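You operate a simulated robot arm through the tools that you are given. There is no shell and no other tool. Be economical: measure what you need, move in short steps, check, and stop when the job is done.

The job below is to be done with a simulated robot arm. You get a single attempt, and the scene is never put back.

## Task
Plug the washer in, switch on and run a rinse to its end.
Fine: plug in before the switch goes on; dial back to off at the end.

Only the result counts: the job must be done as asked and must still hold three seconds after the hand-in. Knocking over, shifting, dropping, spilling or breaking anything else fails it.

## Robot
A 6-joint arm with a two-finger parallel gripper, fixed in place. Base frame: the origin is at the foot of the arm, x ahead of it, y to its left, z up. Readings come in mm, degrees, newtons and seconds.
With the tool pointing down near the work surface it reaches from about 360 to 440 mm from the base axis. Its first joint turns from -166.0 to 166.0 degrees. Payload 3.91 kg.
The tool frame sits at the grasp point between the pads (the TCP): z along the fingers, y along the line on which they close. The tips reach 30 mm beyond it. The gripper opens to 110 mm. The fingers are 20 mm wide and 10 mm thick; the gripper's body (48 by 112 mm) begins 55 mm behind the TCP.
Orientation is that of the tool frame in the base frame, as a unit quaternion [x, y, z, w]. With the fingers straight down and closing along the base's y, the tool's x points along the base's -x, its y along +y and its z along -z.

## Interface
- The arm moves only by the tool servo_tool. Its argument "increments" is a list that holds one entry, the list of rows, each a list of 6 numbers: the shift along the tool's x, y, z in units of 20 mm (1.0 is 20 mm), then the turn, a rotation vector about the tool's x, y, z in units of 5 degrees (1.0 is 5 degrees). In form: [[[dx, dy, dz, ax, ay, az], ...]]. A call has 1 to 20 rows; each row shifts and turns the commanded pose from where the row before left it, along the tool's axes as they then stand. "grip" is the opening, from 0 (shut) to 1 (fully open), set as the call begins (left out, the last holds). A call with a number of a shift or a turn outside -1 to 1 is refused whole. Rows are played at 5 a second. More than 50 mm and 8.6 degrees between two rows, or a gripper value outside its range, and nothing of the call is played. A pose out of reach is approached as far as the arm can. The call stops where the force on the tool passes 90 N (or 10 N more than at its start, if that is more) or the arm is blocked; 0.2 s more then pass. The fingers move at their own pace (about 45 mm/s each) and stop on an object; they squeeze with about 23 N. The grip force told is the motor's: it shows also when the fingers shut on nothing. Time passes only in rows, and 0.2 s behind the last, so rows that do not move let the fingers close. It gives the time, the measured TCP pose, the force on the tool (base axes), the opening and the grip force at its end, in the units of the frame above (readings bear some noise).
- Cameras (640 x 400 px; columns grow to the right, rows downward): "scene" is fixed at [399.9, -498.8, 1502]; the picture's right is [1.00, 0.01, 0.00], its down [0.00, -0.62, -0.79] and it looks along [-0.01, 0.79, -0.62] (base axes); focal length 314 px, centre (320, 200). "wrist" rides on the gripper at [71, 22, -107] in the tool frame; the picture's right is [-0.29, 0.96, 0.00], its down [-0.76, -0.23, -0.61] and it looks along [-0.58, -0.18, 0.79] (tool axes); focal length 243 px, centre (320, 200). There is no depth. A picture from a camera that has moved, and an enlarged one, comes with that camera's place and axes in the base frame and with its lens.
- camera(camera): a new picture of that camera. It takes no simulated time.
- slide_trunk(by): slides the trunk up (or, below 0, down) by that many mm; the arm rides with it, the base frame stays. It gives what a move gives, with no picture.
- zoom(camera, box): a new picture of the part [left, top, right, bottom] of that camera's present view, enlarged. It takes no simulated time.
- hand_in(): hands the job in; it is judged then, once.

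Work in short steps. Places have to be worked out from the pictures, the camera data and where the tool is seen: move nearer, look again, correct. Check each grasp and each placing, and mend what went wrong. You have 120 turns and 68 pictures in all, those below and enlarged ones among them. Open the gripper and draw the arm clear of the work before you hand the job in, unless the task says otherwise; then end with one line.

The tools are called after "Call:" by a JSON object that holds its "name" and its "arguments". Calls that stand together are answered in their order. servo_tool: Moves the arm, as the interface text tells. Its arguments: {"type":"object","properties":{"increments":{"type":"array","items":{"type":"array","items":{"type":"array","items":{"type":"number"}}}},"grip":{"type":"number"}},"required":["increments"]} The other tools are called the same way: slide_trunk (by) slides the trunk up or down; camera (camera) takes a picture; zoom (camera, box) takes an enlarged picture of a part of a camera's view; hand_in () hands the job in.

At the start:

```text
time: 0.0
eef_pos: [209.6, 339.0, 1176.4]
orientation: [0.0, 1.0, 0.0, 0.0]
contact_force: [0.2, -0.1, 1.0]
gripper_width: 110.0
finger_force: 0.0
trunk travel left (down, up): [-500.0, 90.0]
```

scene: 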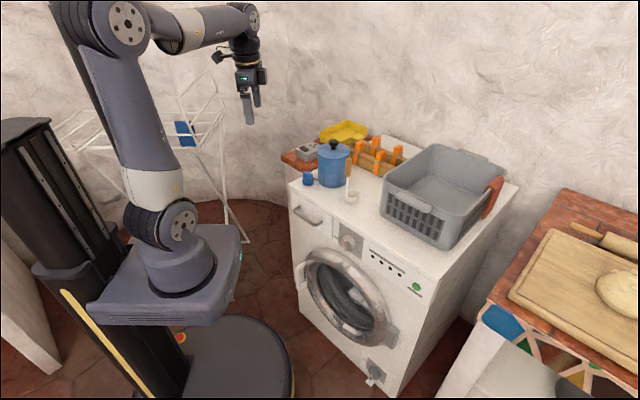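
wrist: 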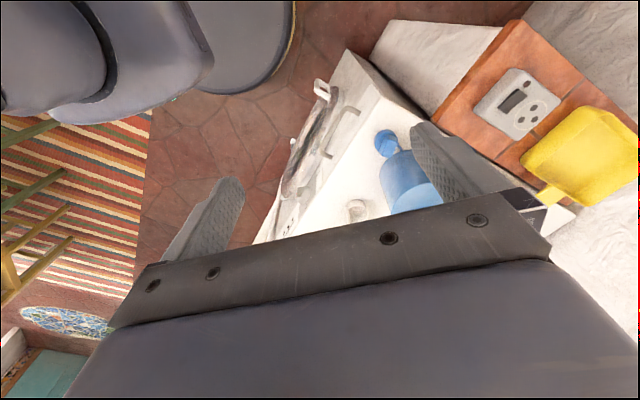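

The washer is ahead of the arm with a dial, buttons and perhaps a plug on top. I zoom on the scene to identify the parts.

Call:
{"name": "zoom", "arguments": {"camera": "scene", "box": [270, 100, 430, 200]}}

Call:
{"name": "zoom", "arguments": {"camera": "scene", "box": [290, 190, 450, 290]}}

Call:
{"name": "zoom", "arguments": {"camera": "scene", "box": [290, 290, 450, 390]}}

```text
4.00 times, centred on (350, 150) of scene
camera zoom: at [399.9, -498.8, 1502.0], right [1.0, 0.01, 0.0], down [0.0, -0.62, -0.79], along [-0.01, 0.79, -0.62], focal length 1255 px, centre (200, 400)
```

zoom: 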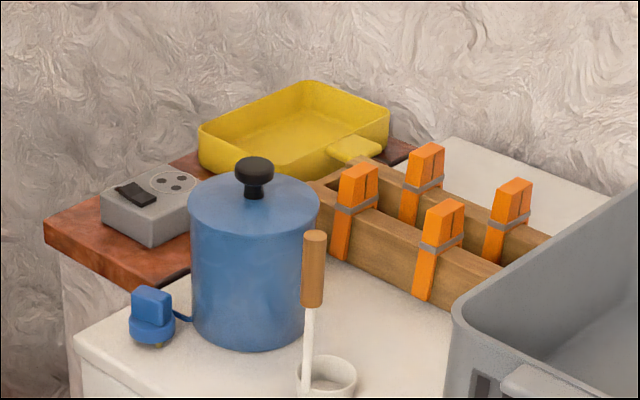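

```text
4.00 times, centred on (370, 240) of scene
camera zoom: at [399.9, -498.8, 1502.0], right [1.0, 0.01, 0.0], down [0.0, -0.62, -0.79], along [-0.01, 0.79, -0.62], focal length 1255 px, centre (120, 40)
```

zoom: 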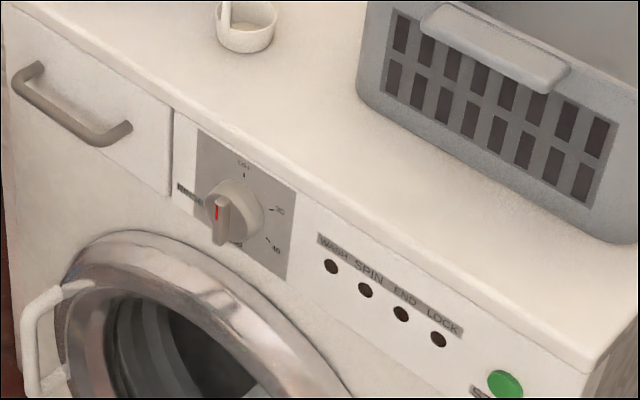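

```text
4.00 times, centred on (370, 340) of scene
camera zoom: at [399.9, -498.8, 1502.0], right [1.0, 0.01, 0.0], down [0.0, -0.62, -0.79], along [-0.01, 0.79, -0.62], focal length 1255 px, centre (120, -360)
```

zoom: 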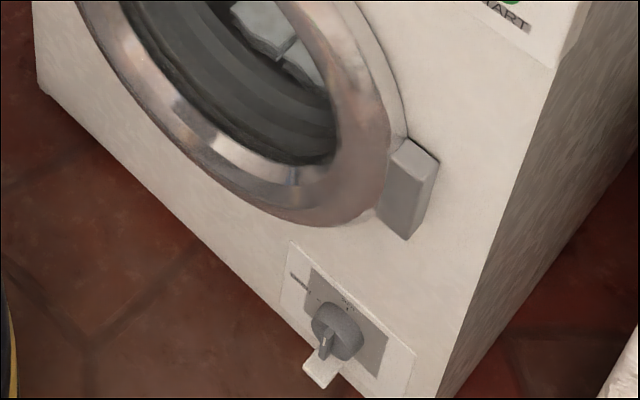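

I triangulate the socket box to about (336, 628, 875) and the plug to about (347, 419, 875). I look closer with the wrist camera.

Call:
{"name": "zoom", "arguments": {"camera": "wrist", "box": [440, 40, 600, 140]}}

Call:
{"name": "zoom", "arguments": {"camera": "wrist", "box": [260, 80, 460, 205]}}

Call:
{"name": "zoom", "arguments": {"camera": "scene", "box": [325, 220, 373, 250]}}

```text
4.00 times, centred on (520, 90) of wrist
camera zoom: at [138.4, 359.9, 1284.9], right [0.29, 0.96, 0.0], down [0.76, -0.23, 0.61], along [0.58, -0.18, -0.79], focal length 970 px, centre (-480, 640)
```

zoom: 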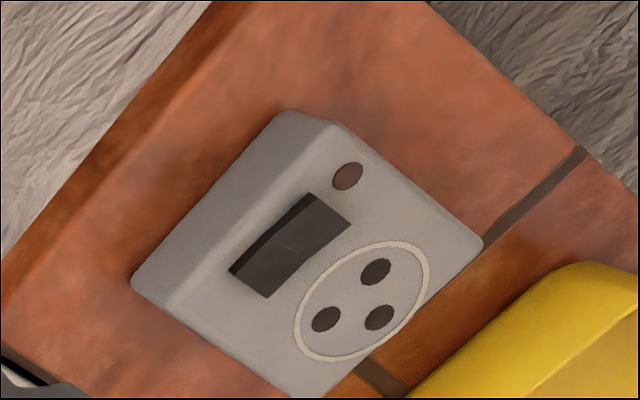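

```text
3.20 times, centred on (360, 142) of wrist
camera zoom: at [138.4, 359.9, 1284.9], right [0.29, 0.96, 0.0], down [0.76, -0.23, 0.61], along [0.58, -0.18, -0.79], focal length 776 px, centre (192, 384)
```

zoom: 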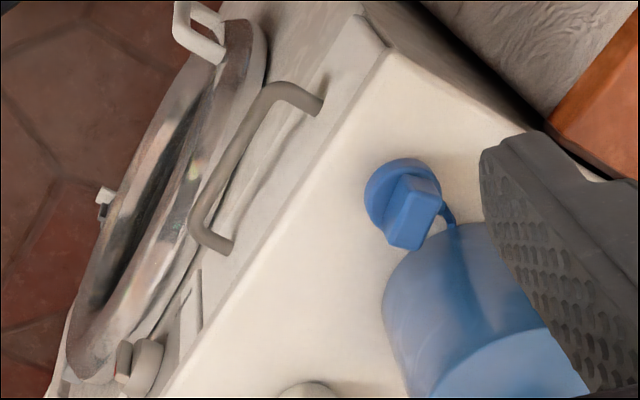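

```text
13.33 times, centred on (349, 235) of scene
camera zoom: at [399.9, -498.8, 1502.0], right [1.0, 0.01, 0.0], down [0.0, -0.62, -0.79], along [-0.01, 0.79, -0.62], focal length 4182 px, centre (-67, -267)
```

zoom: 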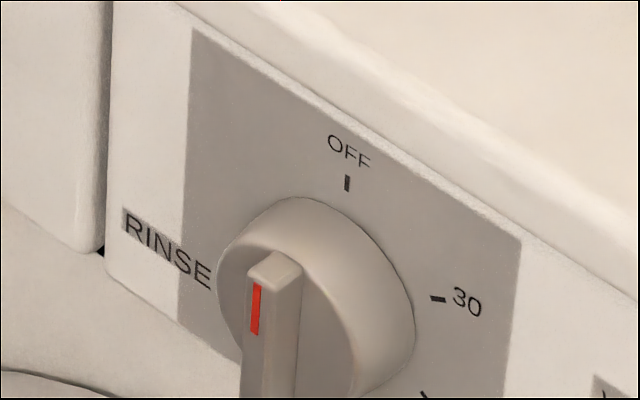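

The dial is at OFF. I check the lower knob and the door, as well as the dial's remaining labels.

Call:
{"name": "zoom", "arguments": {"camera": "scene", "box": [355, 345, 403, 375]}}

Call:
{"name": "zoom", "arguments": {"camera": "scene", "box": [335, 225, 399, 265]}}

Call:
{"name": "zoom", "arguments": {"camera": "scene", "box": [365, 245, 429, 305]}}

```text
13.33 times, centred on (379, 360) of scene
camera zoom: at [399.9, -498.8, 1502.0], right [1.0, 0.01, 0.0], down [0.0, -0.62, -0.79], along [-0.01, 0.79, -0.62], focal length 4182 px, centre (-467, -1933)
```

zoom: 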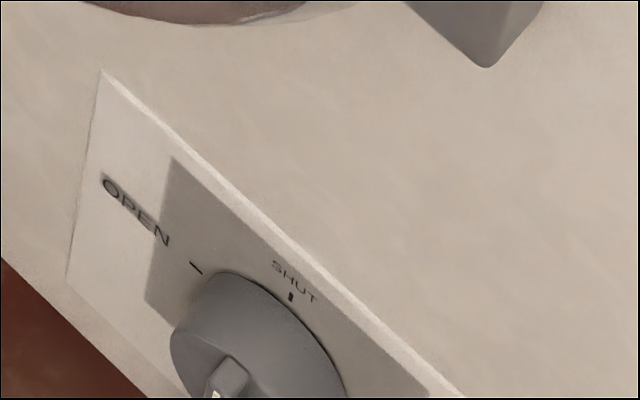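

```text
10.00 times, centred on (367, 245) of scene
camera zoom: at [399.9, -498.8, 1502.0], right [1.0, 0.01, 0.0], down [0.0, -0.62, -0.79], along [-0.01, 0.79, -0.62], focal length 3137 px, centre (-150, -250)
```

zoom: 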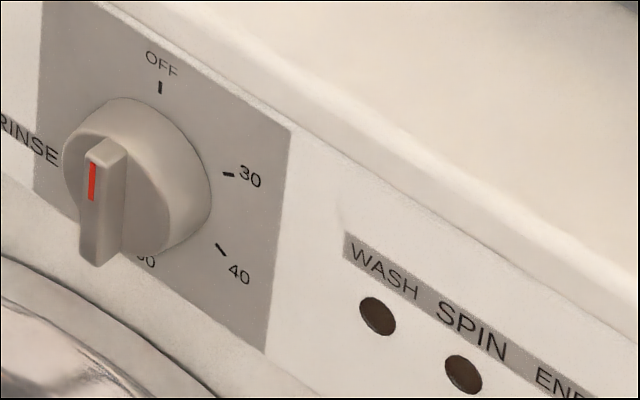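

```text
6.67 times, centred on (397, 275) of scene
camera zoom: at [399.9, -498.8, 1502.0], right [1.0, 0.01, 0.0], down [0.0, -0.62, -0.79], along [-0.01, 0.79, -0.62], focal length 2091 px, centre (-193, -300)
```

zoom: 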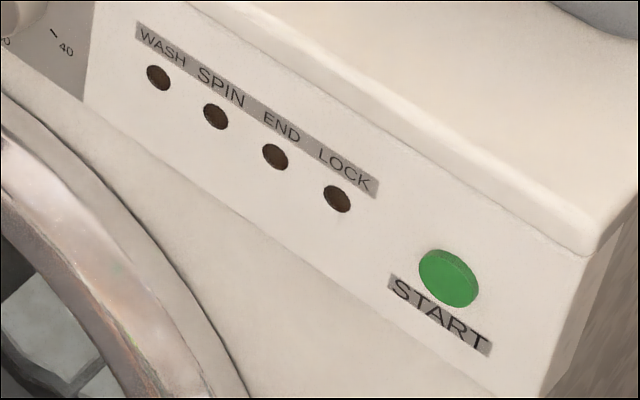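

I look at the lower knob's pointer.

Call:
{"name": "zoom", "arguments": {"camera": "scene", "box": [348, 350, 412, 390]}}

```text
10.00 times, centred on (380, 370) of scene
camera zoom: at [399.9, -498.8, 1502.0], right [1.0, 0.01, 0.0], down [0.0, -0.62, -0.79], along [-0.01, 0.79, -0.62], focal length 3137 px, centre (-280, -1500)
```

zoom: 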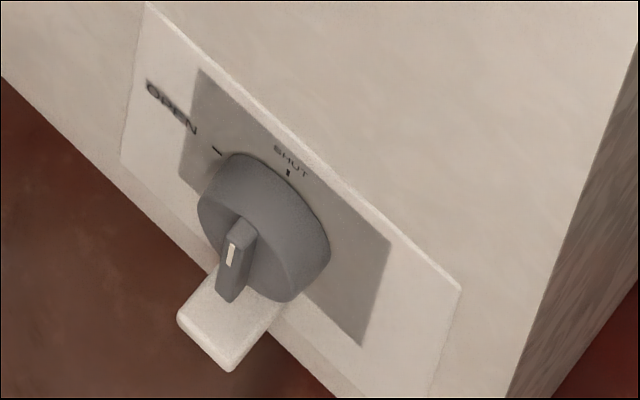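

The drain is shut, the door closed and the dial at OFF. The washer top is at z≈842. I move above the plug, keeping clear of the pot (about (435,470), top ≈ 990), and look.

Call:
{"name": "servo_tool", "arguments": {"increments": [[[-0.98, 0.57, 0.83, 0, 0, 0], [-0.98, 0.57, 0.83, 0, 0, 0], [-0.98, 0.57, 0.83, 0, 0, 0], [-0.98, 0.57, 0.83, 0, 0, 0], [-0.98, 0.57, 0.83, 0, 0, 0], [-0.98, 0.57, 0.83, 0, 0, 0], [-0.98, 0.57, 0.83, 0, 0, 0]]]}}

Call:
{"name": "camera", "arguments": {"camera": "wrist"}}

```text
time: 1.6
eef_pos: [347.2, 417.0, 1060.4]
orientation: [0.0, 1.0, 0.0, 0.0]
contact_force: [-0.6, 0.3, -0.5]
gripper_width: 110.0
finger_force: 0.1
trunk travel left (down, up): [-500.0, 90.0]
```

```text
55 pictures are left
camera wrist: at [276.5, 439.1, 1168.6], right [0.29, 0.96, 0.0], down [0.76, -0.23, 0.61], along [0.58, -0.18, -0.79], focal length 243 px, centre (320, 200)
```

wrist: 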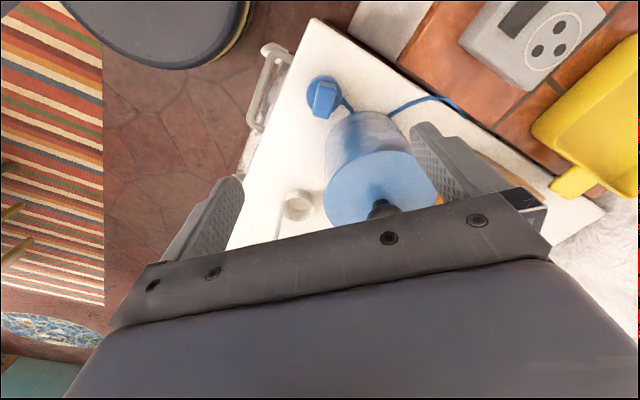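

The plug lies right below the TCP. Zoom on plug and socket.

Call:
{"name": "zoom", "arguments": {"camera": "wrist", "box": [275, 60, 371, 120]}}

Call:
{"name": "zoom", "arguments": {"camera": "wrist", "box": [450, 0, 610, 100]}}

```text
6.67 times, centred on (323, 90) of wrist
camera zoom: at [276.5, 439.1, 1168.6], right [0.29, 0.96, 0.0], down [0.76, -0.23, 0.61], along [0.58, -0.18, -0.79], focal length 1618 px, centre (300, 933)
```

zoom: 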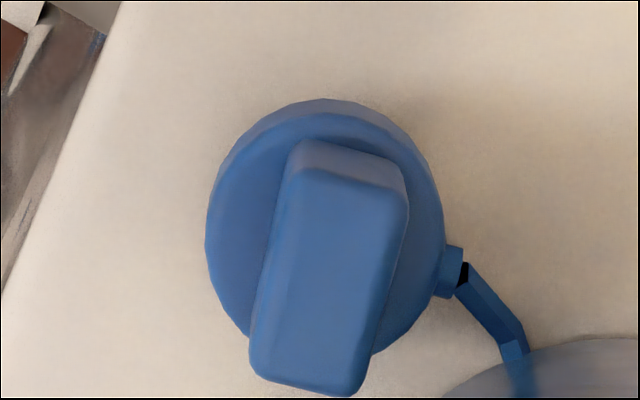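

```text
4.00 times, centred on (530, 50) of wrist
camera zoom: at [276.5, 439.1, 1168.6], right [0.29, 0.96, 0.0], down [0.76, -0.23, 0.61], along [0.58, -0.18, -0.79], focal length 970 px, centre (-520, 800)
```

zoom: 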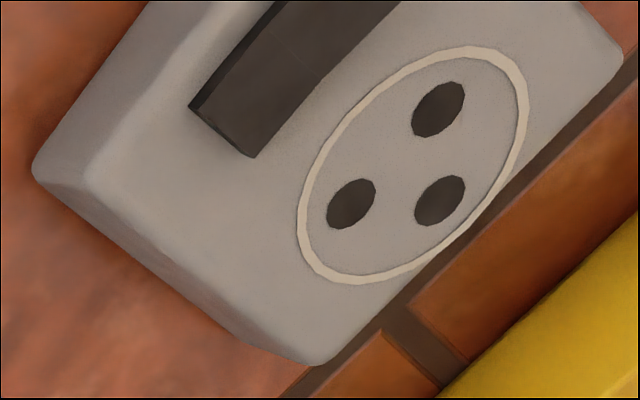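

Block top is near (350, 420, 899), its long side along about -30° (31 × 17 mm). The plug stands on its pins, so I zoom in the scene to see where they are.

Call:
{"name": "zoom", "arguments": {"camera": "scene", "box": [296, 168, 328, 188]}}

```text
16.00 times, centred on (312, 178) of scene
camera zoom: at [399.9, -498.8, 1502.0], right [1.0, 0.01, 0.0], down [0.0, -0.62, -0.79], along [-0.01, 0.79, -0.62], focal length 5019 px, centre (448, 552)
```

zoom: 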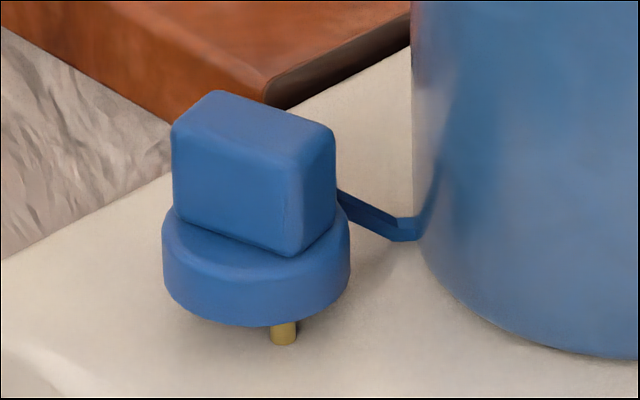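

A pin shows at about -62° from the plug's centre; pins are therefore at 58°, 178°, 298° (cord exit at 58°), and holes are at 45°, 165°, 285°. I grip along the block's long side (clear of the pot): yaw -59.5° about tool z, then lean the body 10° away from the pot.

Call:
{"name": "servo_tool", "arguments": {"increments": [[[0, 0, 0, 0, 0, -1], [0, 0, 0, 0, 0, -1], [0, 0, 0, 0, 0, -1], [0, 0, 0, 0, 0, -1], [0, 0, 0, 0, 0, -1], [0, 0, 0, 0, 0, -1], [0, 0, 0, 0, 0, -1], [0, 0, 0, 0, 0, -1], [0, 0, 0, 0, 0, -1], [0, 0, 0, 0, 0, -1], [0, 0, 0, 0, 0, -1], [0, 0, 0, 0, 0, -0.9], [0, 0, 0, 0, -1, 0], [0, 0, 0, 0, -1, 0]]], "grip": 0.6}}

Call:
{"name": "camera", "arguments": {"camera": "wrist"}}

```text
time: 4.6
eef_pos: [346.0, 416.6, 1060.8]
orientation: [-0.494, 0.865, 0.044, 0.076]
contact_force: [-1.0, -0.1, 0.1]
gripper_width: 65.6
finger_force: 0.1
trunk travel left (down, up): [-500.0, 90.0]
```

```text
51 pictures are left
camera wrist: at [283.4, 352.6, 1154.7], right [-0.68, 0.73, 0.05], down [0.52, 0.44, 0.73], along [0.51, 0.52, -0.68], focal length 243 px, centre (320, 200)
```

wrist: 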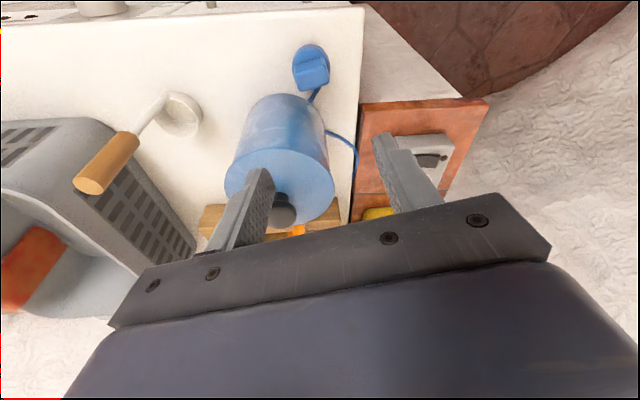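

Let me measure the plug block from this view.

Call:
{"name": "zoom", "arguments": {"camera": "wrist", "box": [272, 30, 352, 80]}}

```text
8.00 times, centred on (312, 55) of wrist
camera zoom: at [283.4, 352.6, 1154.7], right [-0.68, 0.73, 0.05], down [0.52, 0.44, 0.73], along [0.51, 0.52, -0.68], focal length 1941 px, centre (384, 1360)
```

zoom: 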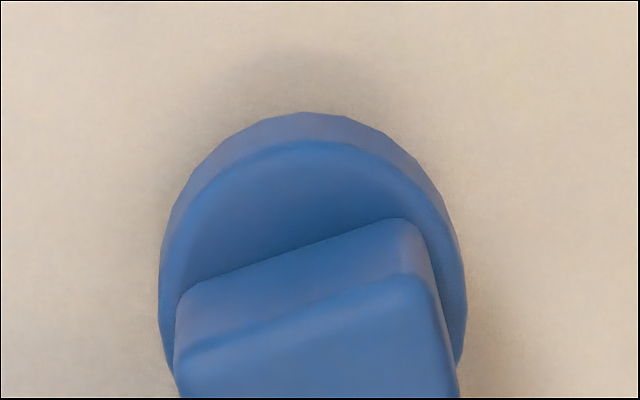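

Both views agree: block centre (350.4, 420.5), top z≈899. I descend most of the way.

Call:
{"name": "servo_tool", "arguments": {"increments": [[[0.14, -0.01, 0.843, 0, 0, 0], [0.14, -0.01, 0.843, 0, 0, 0], [0.14, -0.01, 0.843, 0, 0, 0], [0.14, -0.01, 0.843, 0, 0, 0], [0.14, -0.01, 0.843, 0, 0, 0], [0.14, -0.01, 0.843, 0, 0, 0], [0.14, -0.01, 0.843, 0, 0, 0]]]}}

Call:
{"name": "camera", "arguments": {"camera": "wrist"}}

Call:
{"name": "zoom", "arguments": {"camera": "scene", "box": [270, 110, 366, 190]}}

```text
time: 6.2
eef_pos: [351.2, 419.0, 940.5]
orientation: [-0.495, 0.865, 0.043, 0.076]
contact_force: [0.3, 0.3, 0.2]
gripper_width: 66.0
finger_force: 0.0
trunk travel left (down, up): [-500.0, 90.0]
```

```text
49 pictures are left
camera wrist: at [286.3, 353.6, 1034.8], right [-0.68, 0.73, 0.05], down [0.52, 0.44, 0.73], along [0.51, 0.52, -0.68], focal length 243 px, centre (320, 200)
```

wrist: 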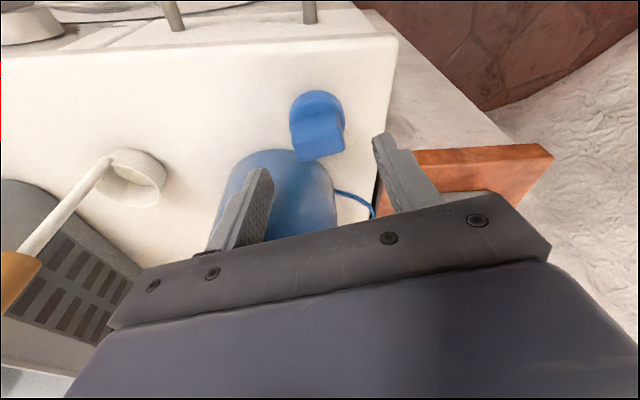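

```text
5.00 times, centred on (318, 150) of scene
camera zoom: at [399.9, -498.8, 1502.0], right [1.0, 0.01, 0.0], down [0.0, -0.62, -0.79], along [-0.01, 0.79, -0.62], focal length 1568 px, centre (330, 450)
```

zoom: 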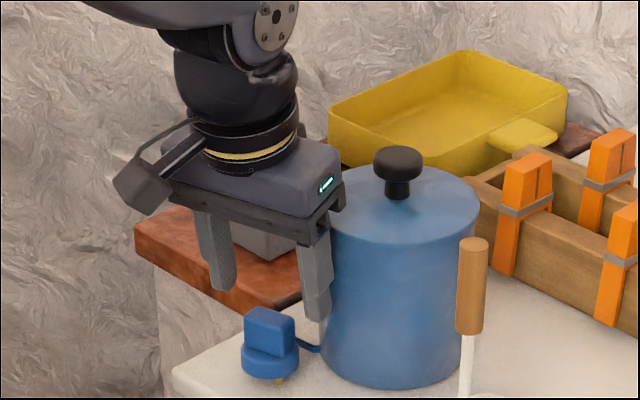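

Alignment looks right in both views. I lower the last 33 mm to z≈907.

Call:
{"name": "servo_tool", "arguments": {"increments": [[[0.18, 0.03, 0.55, 0, 0, 0], [0.11, 0, 0.55, 0, 0, 0], [0.09, 0, 0.54, 0, 0, 0], [0, 0, 0, 0, 0, 0]]]}}

Call:
{"name": "zoom", "arguments": {"camera": "scene", "box": [280, 130, 344, 190]}}

Call:
{"name": "zoom", "arguments": {"camera": "wrist", "box": [240, 80, 432, 200]}}

```text
time: 7.2
eef_pos: [347.4, 417.7, 905.3]
orientation: [-0.495, 0.865, 0.043, 0.076]
contact_force: [-0.1, 0.6, 0.0]
gripper_width: 66.0
finger_force: 0.0
trunk travel left (down, up): [-500.0, 90.0]
```

```text
6.67 times, centred on (312, 160) of scene
camera zoom: at [399.9, -498.8, 1502.0], right [1.0, 0.01, 0.0], down [0.0, -0.62, -0.79], along [-0.01, 0.79, -0.62], focal length 2091 px, centre (373, 467)
```

zoom: 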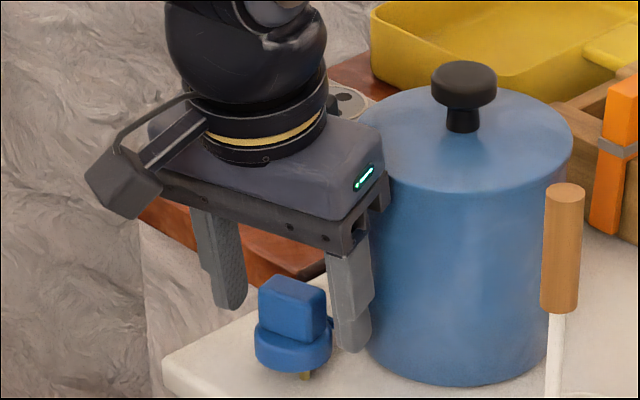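

```text
3.33 times, centred on (336, 140) of wrist
camera zoom: at [284.3, 352.4, 1000.6], right [-0.68, 0.73, 0.05], down [0.52, 0.44, 0.73], along [0.51, 0.52, -0.68], focal length 809 px, centre (267, 400)
```

zoom: 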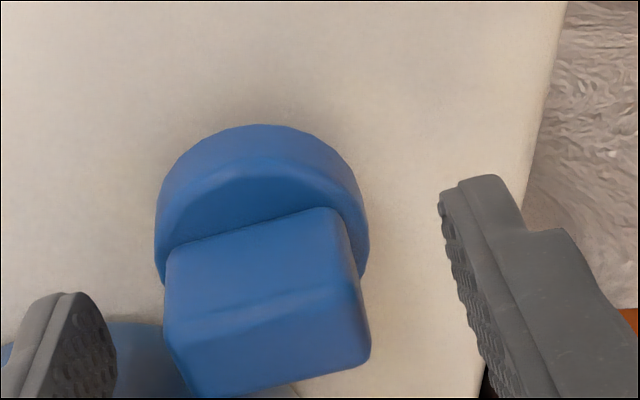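

Fingers straddle the block. Close the grip.

Call:
{"name": "servo_tool", "arguments": {"increments": [[[0, 0, 0, 0, 0, 0], [0, 0, 0, 0, 0, 0], [0, 0, 0, 0, 0, 0], [0, 0, 0, 0, 0, 0], [0, 0, 0, 0, 0, 0]]], "grip": 0}}

Call:
{"name": "zoom", "arguments": {"camera": "wrist", "box": [240, 80, 432, 200]}}

```text
time: 8.4
eef_pos: [348.5, 417.8, 905.8]
orientation: [-0.495, 0.865, 0.043, 0.076]
contact_force: [0.3, -0.1, -0.3]
gripper_width: 33.8
finger_force: 22.7
trunk travel left (down, up): [-500.0, 90.0]
```

```text
3.33 times, centred on (336, 140) of wrist
camera zoom: at [284.4, 352.4, 1000.8], right [-0.68, 0.73, 0.05], down [0.52, 0.44, 0.73], along [0.51, 0.52, -0.68], focal length 809 px, centre (267, 400)
```

zoom: 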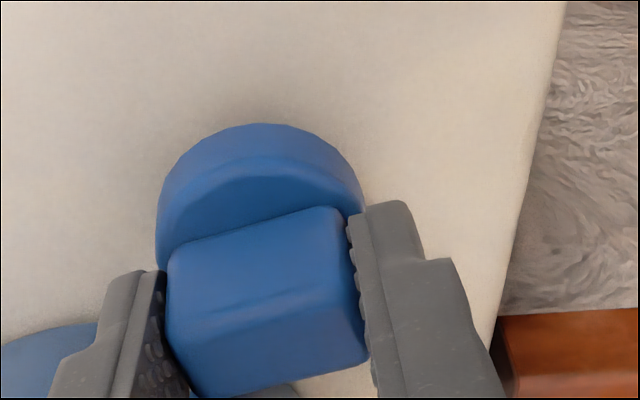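

Block held (33.8 mm). I lift straight up 90 mm.

Call:
{"name": "servo_tool", "arguments": {"increments": [[[-0.157, 0, -0.886, 0, 0, 0], [-0.157, 0, -0.886, 0, 0, 0], [-0.157, 0, -0.886, 0, 0, 0], [-0.157, 0, -0.886, 0, 0, 0], [-0.157, 0, -0.886, 0, 0, 0]]]}}

Call:
{"name": "zoom", "arguments": {"camera": "scene", "box": [270, 110, 350, 160]}}

```text
time: 9.6
eef_pos: [347.2, 416.0, 996.6]
orientation: [-0.494, 0.865, 0.043, 0.076]
contact_force: [0.1, -0.4, 0.5]
gripper_width: 0.0
finger_force: 23.1
trunk travel left (down, up): [-500.0, 90.0]
```

```text
8.00 times, centred on (310, 135) of scene
camera zoom: at [399.9, -498.8, 1502.0], right [1.0, 0.01, 0.0], down [0.0, -0.62, -0.79], along [-0.01, 0.79, -0.62], focal length 2509 px, centre (400, 720)
```

zoom: 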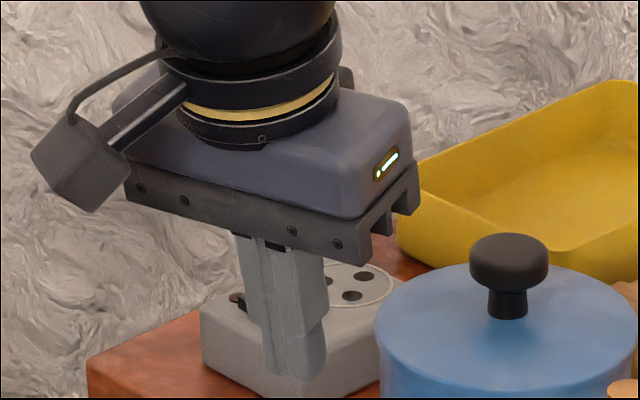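

The plug slipped out. I check where it is now.

Call:
{"name": "zoom", "arguments": {"camera": "scene", "box": [280, 140, 344, 200]}}

Call:
{"name": "camera", "arguments": {"camera": "wrist"}}

```text
6.67 times, centred on (312, 170) of scene
camera zoom: at [399.9, -498.8, 1502.0], right [1.0, 0.01, 0.0], down [0.0, -0.62, -0.79], along [-0.01, 0.79, -0.62], focal length 2091 px, centre (373, 400)
```

zoom: 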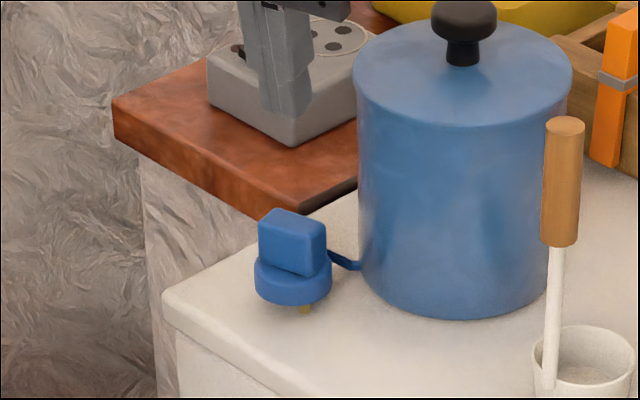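

```text
42 pictures are left
camera wrist: at [283.9, 351.6, 1091.1], right [-0.68, 0.73, 0.05], down [0.52, 0.44, 0.73], along [0.51, 0.52, -0.68], focal length 243 px, centre (320, 200)
```

wrist: 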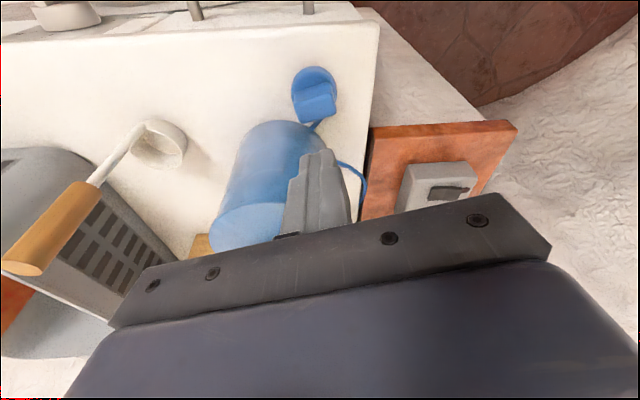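

The plug still stands in its place, upright. I'll regrip across the narrow 17 mm faces, leaning 25° away from the pot: first rise, straighten and yaw +90.5°.

Call:
{"name": "servo_tool", "arguments": {"increments": [[[-0.174, 0, -0.985, 0, 0, 0], [-0.174, 0, -0.985, 0, 0, 0], [0, 0, 0, 0, 1, 0], [0, 0, 0, 0, 1, 0], [0, 0, 0, 0, 0, 1], [0, 0, 0, 0, 0, 1], [0, 0, 0, 0, 0, 1], [0, 0, 0, 0, 0, 1], [0, 0, 0, 0, 0, 1], [0, 0, 0, 0, 0, 1], [0, 0, 0, 0, 0, 1], [0, 0, 0, 0, 0, 1], [0, 0, 0, 0, 0, 1], [0, 0, 0, 0, 0, 1], [0, 0, 0, 0, 0, 1], [0, 0, 0, 0, 0, 1], [0, 0, 0, 0, 0, 1], [0, 0, 0, 0, 0, 1], [0, 0, 0, 0, 0, 1], [0, 0, 0, 0, 0, 1]]]}}

Call:
{"name": "servo_tool", "arguments": {"increments": [[[0, 0, 0, 0, 0, 1], [0, 0, 0, 0, 0, 1.0], [0, 0, 0, 0, -1, 0], [0, 0, 0, 0, -1, 0], [0, 0, 0, 0, -1, 0], [0, 0, 0, 0, -1, 0], [0, 0, 0, 0, -1, 0], [0, 0, 0, 0, 0, 0]]], "grip": 0.3}}

Call:
{"name": "zoom", "arguments": {"camera": "wrist", "box": [240, 20, 400, 120]}}

```text
time: 13.8
eef_pos: [347.7, 416.3, 1036.9]
orientation: [0.179, 0.984, 0.0, 0.0]
contact_force: [-0.4, 0.1, -0.3]
gripper_width: 0.0
finger_force: 22.9
trunk travel left (down, up): [-500.0, 90.0]
```

```text
time: 15.6
eef_pos: [347.9, 415.0, 1037.2]
orientation: [0.257, 0.942, -0.058, 0.209]
contact_force: [-0.4, 0.1, 0.0]
gripper_width: 33.2
finger_force: 0.1
trunk travel left (down, up): [-500.0, 90.0]
```

```text
4.00 times, centred on (320, 70) of wrist
camera zoom: at [263.1, 491.4, 1104.6], right [0.71, 0.69, 0.12], down [0.25, -0.42, 0.87], along [0.65, -0.59, -0.47], focal length 970 px, centre (320, 720)
```

zoom: 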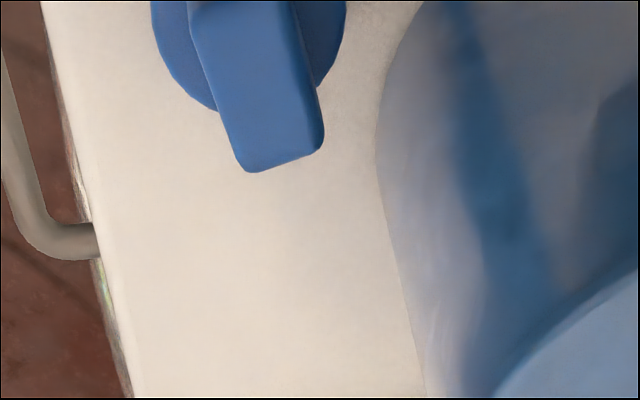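

The measurements agree again (short axis 59°). I shift laterally, then descend to ~25 mm above grasp height.

Call:
{"name": "servo_tool", "arguments": {"increments": [[[0.575, 0.29, -0.27, 0, 0, 0], [0.448, 0, 0.96, 0, 0, 0], [0.448, 0, 0.96, 0, 0, 0], [0.448, 0, 0.96, 0, 0, 0], [0.448, 0, 0.96, 0, 0, 0], [0.448, 0, 0.96, 0, 0, 0], [0, 0, 0, 0, 0, 0]]], "grip": 0.29}}

Call:
{"name": "camera", "arguments": {"camera": "wrist"}}

Call:
{"name": "zoom", "arguments": {"camera": "scene", "box": [280, 140, 344, 190]}}

```text
time: 17.2
eef_pos: [338.9, 427.5, 932.2]
orientation: [0.257, 0.942, -0.057, 0.208]
contact_force: [-0.8, -0.6, 0.4]
gripper_width: 31.7
finger_force: 0.0
trunk travel left (down, up): [-500.0, 90.0]
```

```text
40 pictures are left
camera wrist: at [255.5, 503.1, 999.1], right [0.71, 0.69, 0.12], down [0.26, -0.42, 0.87], along [0.65, -0.59, -0.47], focal length 243 px, centre (320, 200)
```

wrist: 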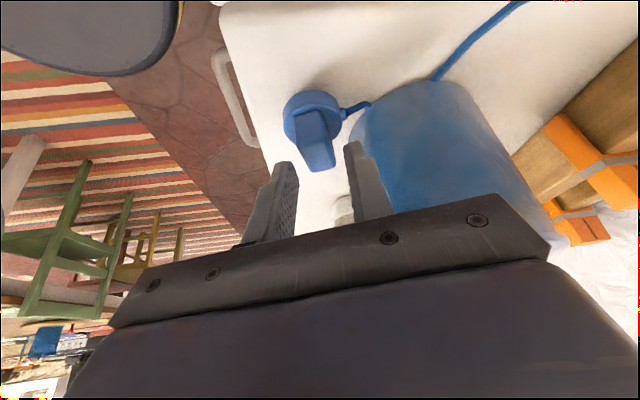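

```text
8.00 times, centred on (312, 165) of scene
camera zoom: at [399.9, -498.8, 1502.0], right [1.0, 0.01, 0.0], down [0.0, -0.62, -0.79], along [-0.01, 0.79, -0.62], focal length 2509 px, centre (384, 480)
```

zoom: 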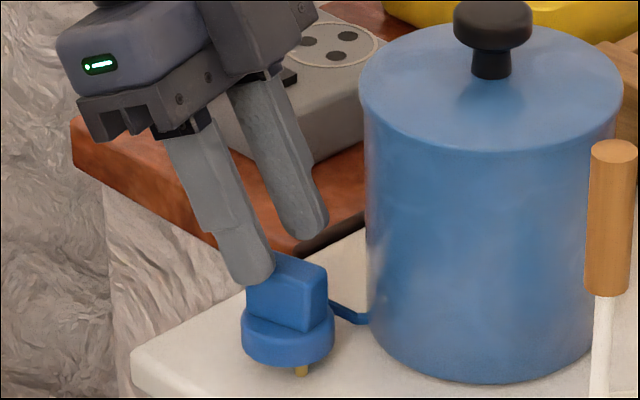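

Nice clearance. Descend the remaining 26 mm slowly.

Call:
{"name": "servo_tool", "arguments": {"increments": [[[0.18, 0, 0.39, 0, 0, 0], [0.18, 0, 0.39, 0, 0, 0], [0.19, 0, 0.4, 0, 0, 0], [0, 0, 0, 0, 0, 0]]]}}

Call:
{"name": "zoom", "arguments": {"camera": "wrist", "box": [240, 60, 400, 200]}}

```text
time: 18.2
eef_pos: [338.8, 427.2, 905.6]
orientation: [0.257, 0.942, -0.057, 0.209]
contact_force: [-0.5, 0.0, 8.9]
gripper_width: 31.6
finger_force: 0.0
trunk travel left (down, up): [-500.0, 90.0]
```

```text
2.86 times, centred on (320, 130) of wrist
camera zoom: at [255.3, 502.5, 974.2], right [0.71, 0.69, 0.12], down [0.25, -0.42, 0.87], along [0.65, -0.59, -0.47], focal length 693 px, centre (320, 400)
```

zoom: 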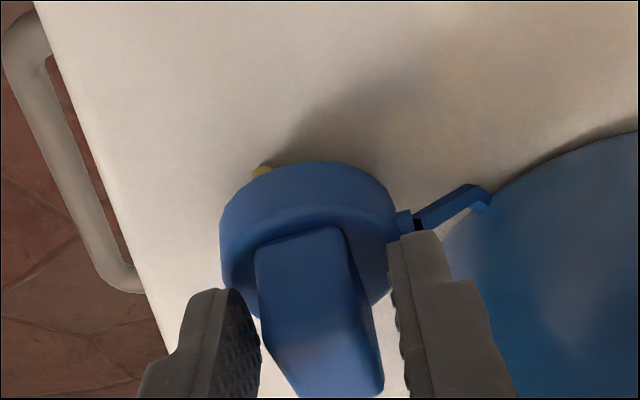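

A fingertip presses the disc's rim (8.9 N) and tips the plug slightly. I back up 5 mm.

Call:
{"name": "servo_tool", "arguments": {"increments": [[[-0.053, 0, -0.113, 0, 0, 0], [-0.053, 0, -0.113, 0, 0, 0], [0, 0, 0, 0, 0, 0]]]}}

Call:
{"name": "zoom", "arguments": {"camera": "wrist", "box": [240, 60, 400, 200]}}

```text
time: 19.0
eef_pos: [339.5, 428.0, 911.8]
orientation: [0.257, 0.942, -0.057, 0.209]
contact_force: [0.1, 0.1, 0.5]
gripper_width: 31.7
finger_force: 0.2
trunk travel left (down, up): [-500.0, 90.0]
```

```text
2.86 times, centred on (320, 130) of wrist
camera zoom: at [255.6, 502.9, 978.9], right [0.71, 0.69, 0.12], down [0.26, -0.42, 0.87], along [0.65, -0.59, -0.47], focal length 693 px, centre (320, 400)
```

zoom: 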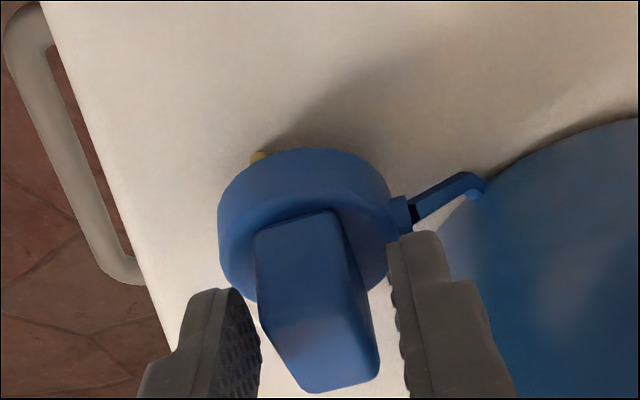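

Clear now. I centre by 1.5 mm and close.

Call:
{"name": "servo_tool", "arguments": {"increments": [[[0, -0.075, 0, 0, 0, 0], [0, 0, 0, 0, 0, 0], [0, 0, 0, 0, 0, 0], [0, 0, 0, 0, 0, 0], [0, 0, 0, 0, 0, 0]]], "grip": 0}}

Call:
{"name": "servo_tool", "arguments": {"increments": [[[-0.085, 0, -0.18, 0, 0, 0], [-0.085, 0, -0.18, 0, 0, 0], [0, 0, 0, 0, 0, 0]]]}}

Call:
{"name": "zoom", "arguments": {"camera": "wrist", "box": [240, 60, 400, 200]}}

```text
time: 20.2
eef_pos: [336.2, 426.3, 909.3]
orientation: [0.257, 0.942, -0.056, 0.21]
contact_force: [-0.6, -0.5, -0.2]
gripper_width: 19.4
finger_force: 23.3
trunk travel left (down, up): [-500.0, 90.0]
```

```text
time: 21.0
eef_pos: [338.6, 426.2, 918.6]
orientation: [0.257, 0.942, -0.057, 0.209]
contact_force: [-0.3, 0.3, -1.6]
gripper_width: 19.2
finger_force: 22.9
trunk travel left (down, up): [-500.0, 90.0]
```

```text
2.86 times, centred on (320, 130) of wrist
camera zoom: at [254.5, 501.0, 986.5], right [0.71, 0.69, 0.12], down [0.26, -0.42, 0.87], along [0.65, -0.59, -0.47], focal length 693 px, centre (320, 400)
```

zoom: 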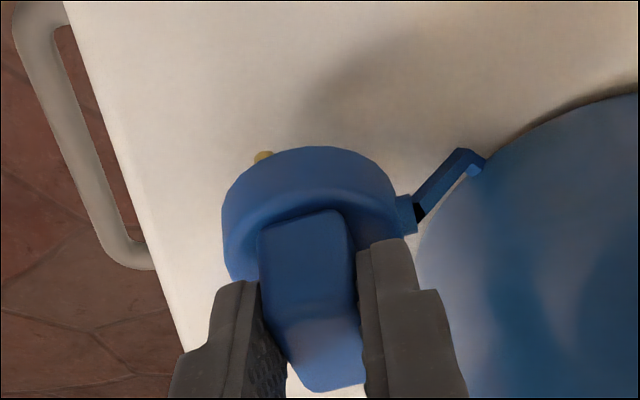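

The plug comes along (19.2 mm, shadow parted). I keep lifting gently.

Call:
{"name": "servo_tool", "arguments": {"increments": [[[-0.17, 0, -0.36, 0, 0, 0], [-0.17, 0, -0.36, 0, 0, 0], [-0.17, 0, -0.36, 0, 0, 0], [-0.17, 0, -0.36, 0, 0, 0], [0, 0, 0, 0, 0, 0]]]}}

Call:
{"name": "servo_tool", "arguments": {"increments": [[[-0.17, 0, -0.36, 0, 0, 0], [-0.17, 0, -0.36, 0, 0, 0], [-0.17, 0, -0.36, 0, 0, 0], [-0.17, 0, -0.36, 0, 0, 0], [-0.17, 0, -0.36, 0, 0, 0], [0, 0, 0, 0, 0, 0]]]}}

Call:
{"name": "camera", "arguments": {"camera": "scene"}}

```text
time: 22.2
eef_pos: [337.8, 426.7, 949.7]
orientation: [0.257, 0.942, -0.058, 0.208]
contact_force: [0.2, 0.8, -0.6]
gripper_width: 19.4
finger_force: 22.8
trunk travel left (down, up): [-500.0, 90.0]
```

```text
time: 23.6
eef_pos: [337.9, 428.8, 990.5]
orientation: [0.256, 0.942, -0.056, 0.209]
contact_force: [-0.2, 0.2, 0.2]
gripper_width: 19.3
finger_force: 23.2
trunk travel left (down, up): [-500.0, 90.0]
```

```text
35 pictures are left
```

scene: 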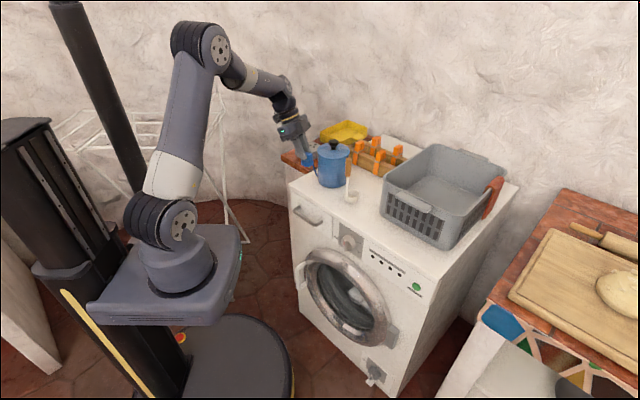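

Plug firmly held. Now I yaw -13° about vertical and carry it toward the socket in two parts, watching the cord's pull.

Call:
{"name": "servo_tool", "arguments": {"increments": [[[0, 0, 0, 0.367, 0, 0.785], [0, 0, 0, 0.367, 0, 0.785], [0, 0, 0, 0.367, 0, 0.785], [0.609, 0.82, -0.2845, 0, 0, 0], [0.609, 0.82, -0.2845, 0, 0, 0], [0.609, 0.82, -0.2845, 0, 0, 0], [0.609, 0.82, -0.2845, 0, 0, 0], [0.609, 0.82, -0.2845, 0, 0, 0]]]}}

Call:
{"name": "servo_tool", "arguments": {"increments": [[[0.609, 0.82, -0.2845, 0, 0, 0], [0.609, 0.82, -0.2845, 0, 0, 0], [0.609, 0.82, -0.2845, 0, 0, 0], [0.609, 0.82, -0.2845, 0, 0, 0], [0, 0, 0, 0, 0, 0]]]}}

Call:
{"name": "camera", "arguments": {"camera": "wrist"}}

Call:
{"name": "zoom", "arguments": {"camera": "scene", "box": [270, 90, 366, 170]}}

```text
time: 25.4
eef_pos: [345.1, 531.4, 988.2]
orientation: [0.361, 0.907, -0.08, 0.2]
contact_force: [-0.2, 0.1, -0.1]
gripper_width: 19.5
finger_force: 23.0
trunk travel left (down, up): [-500.0, 90.0]
```

```text
time: 26.6
eef_pos: [345.8, 594.0, 987.4]
orientation: [0.361, 0.907, -0.079, 0.201]
contact_force: [-0.1, -0.1, -0.5]
gripper_width: 19.3
finger_force: 23.4
out of reach, approached as far as the arm can: row 3, 4
trunk travel left (down, up): [-500.0, 90.0]
```

```text
34 pictures are left
camera wrist: at [280.9, 684.8, 1055.8], right [0.85, 0.51, 0.12], down [0.15, -0.47, 0.87], along [0.51, -0.72, -0.47], focal length 243 px, centre (320, 200)
```

wrist: 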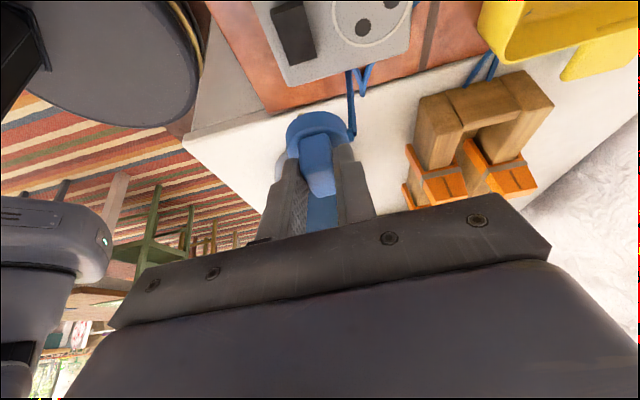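

```text
5.00 times, centred on (318, 130) of scene
camera zoom: at [399.9, -498.8, 1502.0], right [1.0, 0.01, 0.0], down [0.0, -0.62, -0.79], along [-0.01, 0.79, -0.62], focal length 1568 px, centre (330, 550)
```

zoom: 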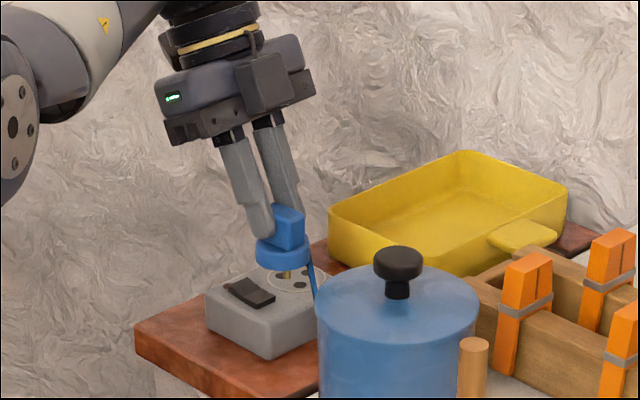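

Socket is out of reach with this outward lean; the wrist must lean toward the robot instead. I'll put the plug back on the washer top and regrip it along the long axis, leaning toward the base. First move back.

Call:
{"name": "servo_tool", "arguments": {"increments": [[[-0.609, -0.82, 0.2845, 0, 0, 0], [-0.609, -0.82, 0.2845, 0, 0, 0], [-0.609, -0.82, 0.2845, 0, 0, 0], [-0.609, -0.82, 0.2845, 0, 0, 0], [-0.609, -0.82, 0.2845, 0, 0, 0], [0, 0, 0, 0, 0, 0]]]}}

```text
time: 28.0
eef_pos: [339.1, 487.5, 987.6]
orientation: [0.361, 0.907, -0.08, 0.201]
contact_force: [0.2, 0.0, -1.6]
gripper_width: 19.5
finger_force: 23.1
trunk travel left (down, up): [-500.0, 90.0]
```

Commands hold the actual pose. Move over the free spot and lower to ~6 mm above the surface.

Call:
{"name": "servo_tool", "arguments": {"increments": [[[-0.525, -0.688, 0.245, 0, 0, 0], [-0.525, -0.688, 0.245, 0, 0, 0], [-0.525, -0.688, 0.245, 0, 0, 0], [0.305, 0, 0.652, 0, 0, 0], [0.305, 0, 0.652, 0, 0, 0], [0.305, 0, 0.652, 0, 0, 0], [0.305, 0, 0.652, 0, 0, 0], [0.28, 0, 0.6, 0, 0, 0], [0, 0, 0, 0, 0, 0]]]}}

Call:
{"name": "zoom", "arguments": {"camera": "scene", "box": [280, 140, 344, 190]}}

```text
time: 30.0
eef_pos: [336.9, 432.5, 917.6]
orientation: [0.362, 0.907, -0.08, 0.201]
contact_force: [0.3, 0.3, -1.2]
gripper_width: 19.2
finger_force: 22.6
trunk travel left (down, up): [-500.0, 90.0]
```

```text
8.00 times, centred on (312, 165) of scene
camera zoom: at [399.9, -498.8, 1502.0], right [1.0, 0.01, 0.0], down [0.0, -0.62, -0.79], along [-0.01, 0.79, -0.62], focal length 2509 px, centre (384, 480)
```

zoom: 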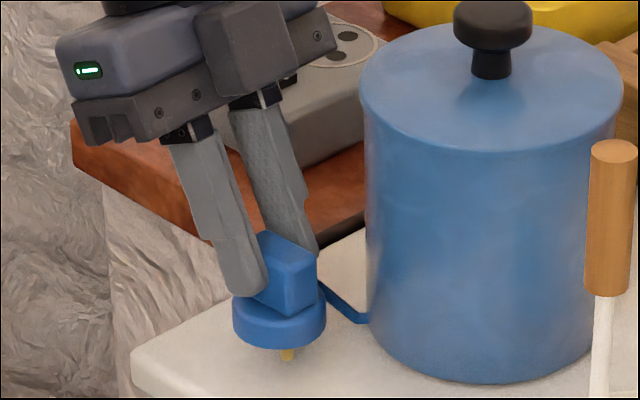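

Plug is upright, a few mm above the top. Lower gently until contact.

Call:
{"name": "servo_tool", "arguments": {"increments": [[[0.042, 0, 0.09, 0, 0, 0], [0.042, 0, 0.09, 0, 0, 0], [0.042, 0, 0.09, 0, 0, 0], [0.021, 0, 0.045, 0, 0, 0], [0, 0, 0, 0, 0, 0]]]}}

```text
time: 31.2
eef_pos: [335.6, 432.4, 909.8]
orientation: [0.362, 0.907, -0.08, 0.201]
contact_force: [0.1, -0.2, -1.5]
gripper_width: 19.1
finger_force: 22.5
trunk travel left (down, up): [-500.0, 90.0]
```

No contact yet; continue in 1 mm steps.

Call:
{"name": "servo_tool", "arguments": {"increments": [[[0.021, 0, 0.045, 0, 0, 0], [0, 0, 0, 0, 0, 0]]]}}

Call:
{"name": "servo_tool", "arguments": {"increments": [[[0.021, 0, 0.045, 0, 0, 0], [0, 0, 0, 0, 0, 0]]]}}

```text
time: 31.8
eef_pos: [336.1, 432.7, 910.8]
orientation: [0.361, 0.907, -0.079, 0.201]
contact_force: [0.9, -0.4, 8.7]
gripper_width: 19.2
finger_force: 22.7
trunk travel left (down, up): [-500.0, 90.0]
```

```text
time: 32.4
eef_pos: [336.3, 432.0, 911.7]
orientation: [0.362, 0.907, -0.078, 0.201]
contact_force: [1.1, -0.3, 18.5]
gripper_width: 19.3
finger_force: 22.8
trunk travel left (down, up): [-500.0, 90.0]
```

Resting on the surface. Back off 1 mm, open, then withdraw straight up and clear.

Call:
{"name": "servo_tool", "arguments": {"increments": [[[-0.021, 0, -0.045, 0, 0, 0], [0, 0, 0, 0, 0, 0]]]}}

Call:
{"name": "servo_tool", "arguments": {"increments": [[[-0.021, 0, -0.045, 0, 0, 0], [0, 0, 0, 0, 0, 0], [-0.15, 0, -0.3, 0, 0, 0], [-0.15, 0, -0.3, 0, 0, 0], [-0.4, 0, -0.85, 0, 0, 0], [-0.4, 0, -0.85, 0, 0, 0], [-0.4, 0, -0.85, 0, 0, 0], [-0.4, 0, -0.85, 0, 0, 0], [-0.4, 0, -0.85, 0, 0, 0], [-0.4, 0, -0.85, 0, 0, 0]]], "grip": 0.3}}

Call:
{"name": "zoom", "arguments": {"camera": "scene", "box": [280, 140, 344, 190]}}

```text
time: 33.0
eef_pos: [336.5, 432.5, 910.4]
orientation: [0.361, 0.907, -0.078, 0.202]
contact_force: [3.8, 0.4, 14.0]
gripper_width: 19.3
finger_force: 22.8
trunk travel left (down, up): [-500.0, 90.0]
```

```text
time: 35.2
eef_pos: [334.9, 432.6, 1038.6]
orientation: [0.361, 0.907, -0.08, 0.201]
contact_force: [-0.1, 0.1, 0.0]
gripper_width: 33.0
finger_force: 0.1
trunk travel left (down, up): [-500.0, 90.0]
```

```text
8.00 times, centred on (312, 165) of scene
camera zoom: at [399.9, -498.8, 1502.0], right [1.0, 0.01, 0.0], down [0.0, -0.62, -0.79], along [-0.01, 0.79, -0.62], focal length 2509 px, centre (384, 480)
```

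zoom: 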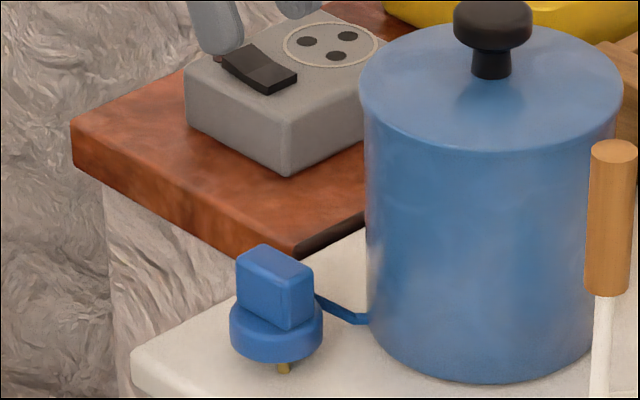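

Plug stands upright at the new spot. Straighten, yaw so the tool leans toward the robot (20°), with grip wider.

Call:
{"name": "servo_tool", "arguments": {"increments": [[[0, 0, 0, 0, 1, 0], [0, 0, 0, 0, 1, 0], [0, 0, 0, 0, 1, 0], [0, 0, 0, 0, 1, 0], [0, 0, 0, 0, 1, 0], [0, 0, 0, 0, 0, -1], [0, 0, 0, 0, 0, -1], [0, 0, 0, 0, 0, -1], [0, 0, 0, 0, 0, -1], [0, 0, 0, 0, 0, -1], [0, 0, 0, 0, 0, -1], [0, 0, 0, 0, 0, -1], [0, 0, 0, 0, 0, -1], [0, 0, 0, 0, 0, -1]]], "grip": 0.45}}

Call:
{"name": "servo_tool", "arguments": {"increments": [[[0, 0, 0, 0, 0, -1], [0, 0, 0, 0, 0, -1], [0, 0, 0, 0, 0, -1], [0, 0, 0, 0, 0, -1], [0, 0, 0, 0, 0, -1], [0, 0, 0, 0, 0, -1], [0, 0, 0, 0, 0, -1], [0, 0, 0, 0, 0, -1], [0, 0, 0, 0, 0, -1], [0, 0, 0, 0, -1, 0], [0, 0, 0, 0, -1, 0], [0, 0, 0, 0, -1, 0], [0, 0, 0, 0, -1, 0], [0, 0, 0, 0, 0, 0]]]}}

Call:
{"name": "zoom", "arguments": {"camera": "wrist", "box": [240, 20, 432, 140]}}

```text
time: 38.2
eef_pos: [336.4, 433.0, 1036.9]
orientation: [-0.014, 1.0, 0.001, 0.0]
contact_force: [1.0, -0.2, 0.0]
gripper_width: 49.4
finger_force: 0.1
trunk travel left (down, up): [-500.0, 90.0]
```

```text
time: 41.2
eef_pos: [336.0, 433.3, 1037.4]
orientation: [-0.389, 0.905, 0.069, 0.16]
contact_force: [0.4, -0.8, 0.5]
gripper_width: 49.3
finger_force: 0.1
trunk travel left (down, up): [-500.0, 90.0]
```

```text
3.33 times, centred on (336, 80) of wrist
camera zoom: at [249.1, 373.2, 1113.6], right [-0.51, 0.86, 0.1], down [0.51, 0.21, 0.83], along [0.69, 0.47, -0.55], focal length 809 px, centre (267, 600)
```

zoom: 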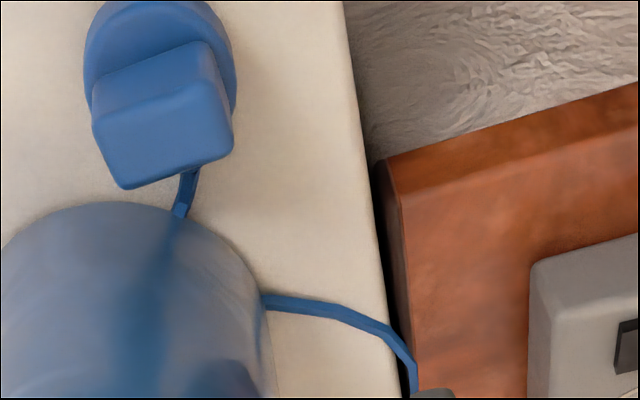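

Block centre is now about (344, 423), long axis ≈ 137–139°. Shift and descend to 20 mm above grasp height.

Call:
{"name": "servo_tool", "arguments": {"increments": [[[0.4, -0.63, -0.145, 0, 0, 0], [0.31, 0, 0.854, 0, 0, 0], [0.31, 0, 0.854, 0, 0, 0], [0.31, 0, 0.854, 0, 0, 0], [0.31, 0, 0.854, 0, 0, 0], [0.31, 0, 0.854, 0, 0, 0], [0.31, 0, 0.854, 0, 0, 0], [0, 0, 0, 0, 0, 0]]]}}

Call:
{"name": "zoom", "arguments": {"camera": "wrist", "box": [240, 60, 432, 200]}}

```text
time: 43.0
eef_pos: [340.2, 418.2, 927.6]
orientation: [-0.389, 0.905, 0.069, 0.16]
contact_force: [0.2, 0.8, -0.3]
gripper_width: 49.7
finger_force: 0.0
trunk travel left (down, up): [-500.0, 90.0]
```

```text
2.86 times, centred on (336, 130) of wrist
camera zoom: at [254.3, 358.7, 1004.7], right [-0.51, 0.86, 0.1], down [0.52, 0.21, 0.83], along [0.69, 0.47, -0.55], focal length 693 px, centre (274, 400)
```

zoom: 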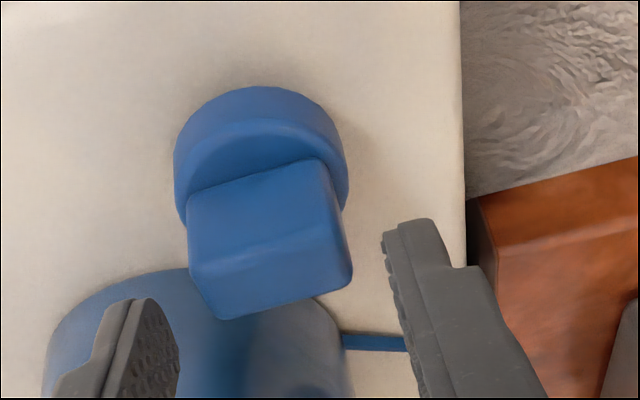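

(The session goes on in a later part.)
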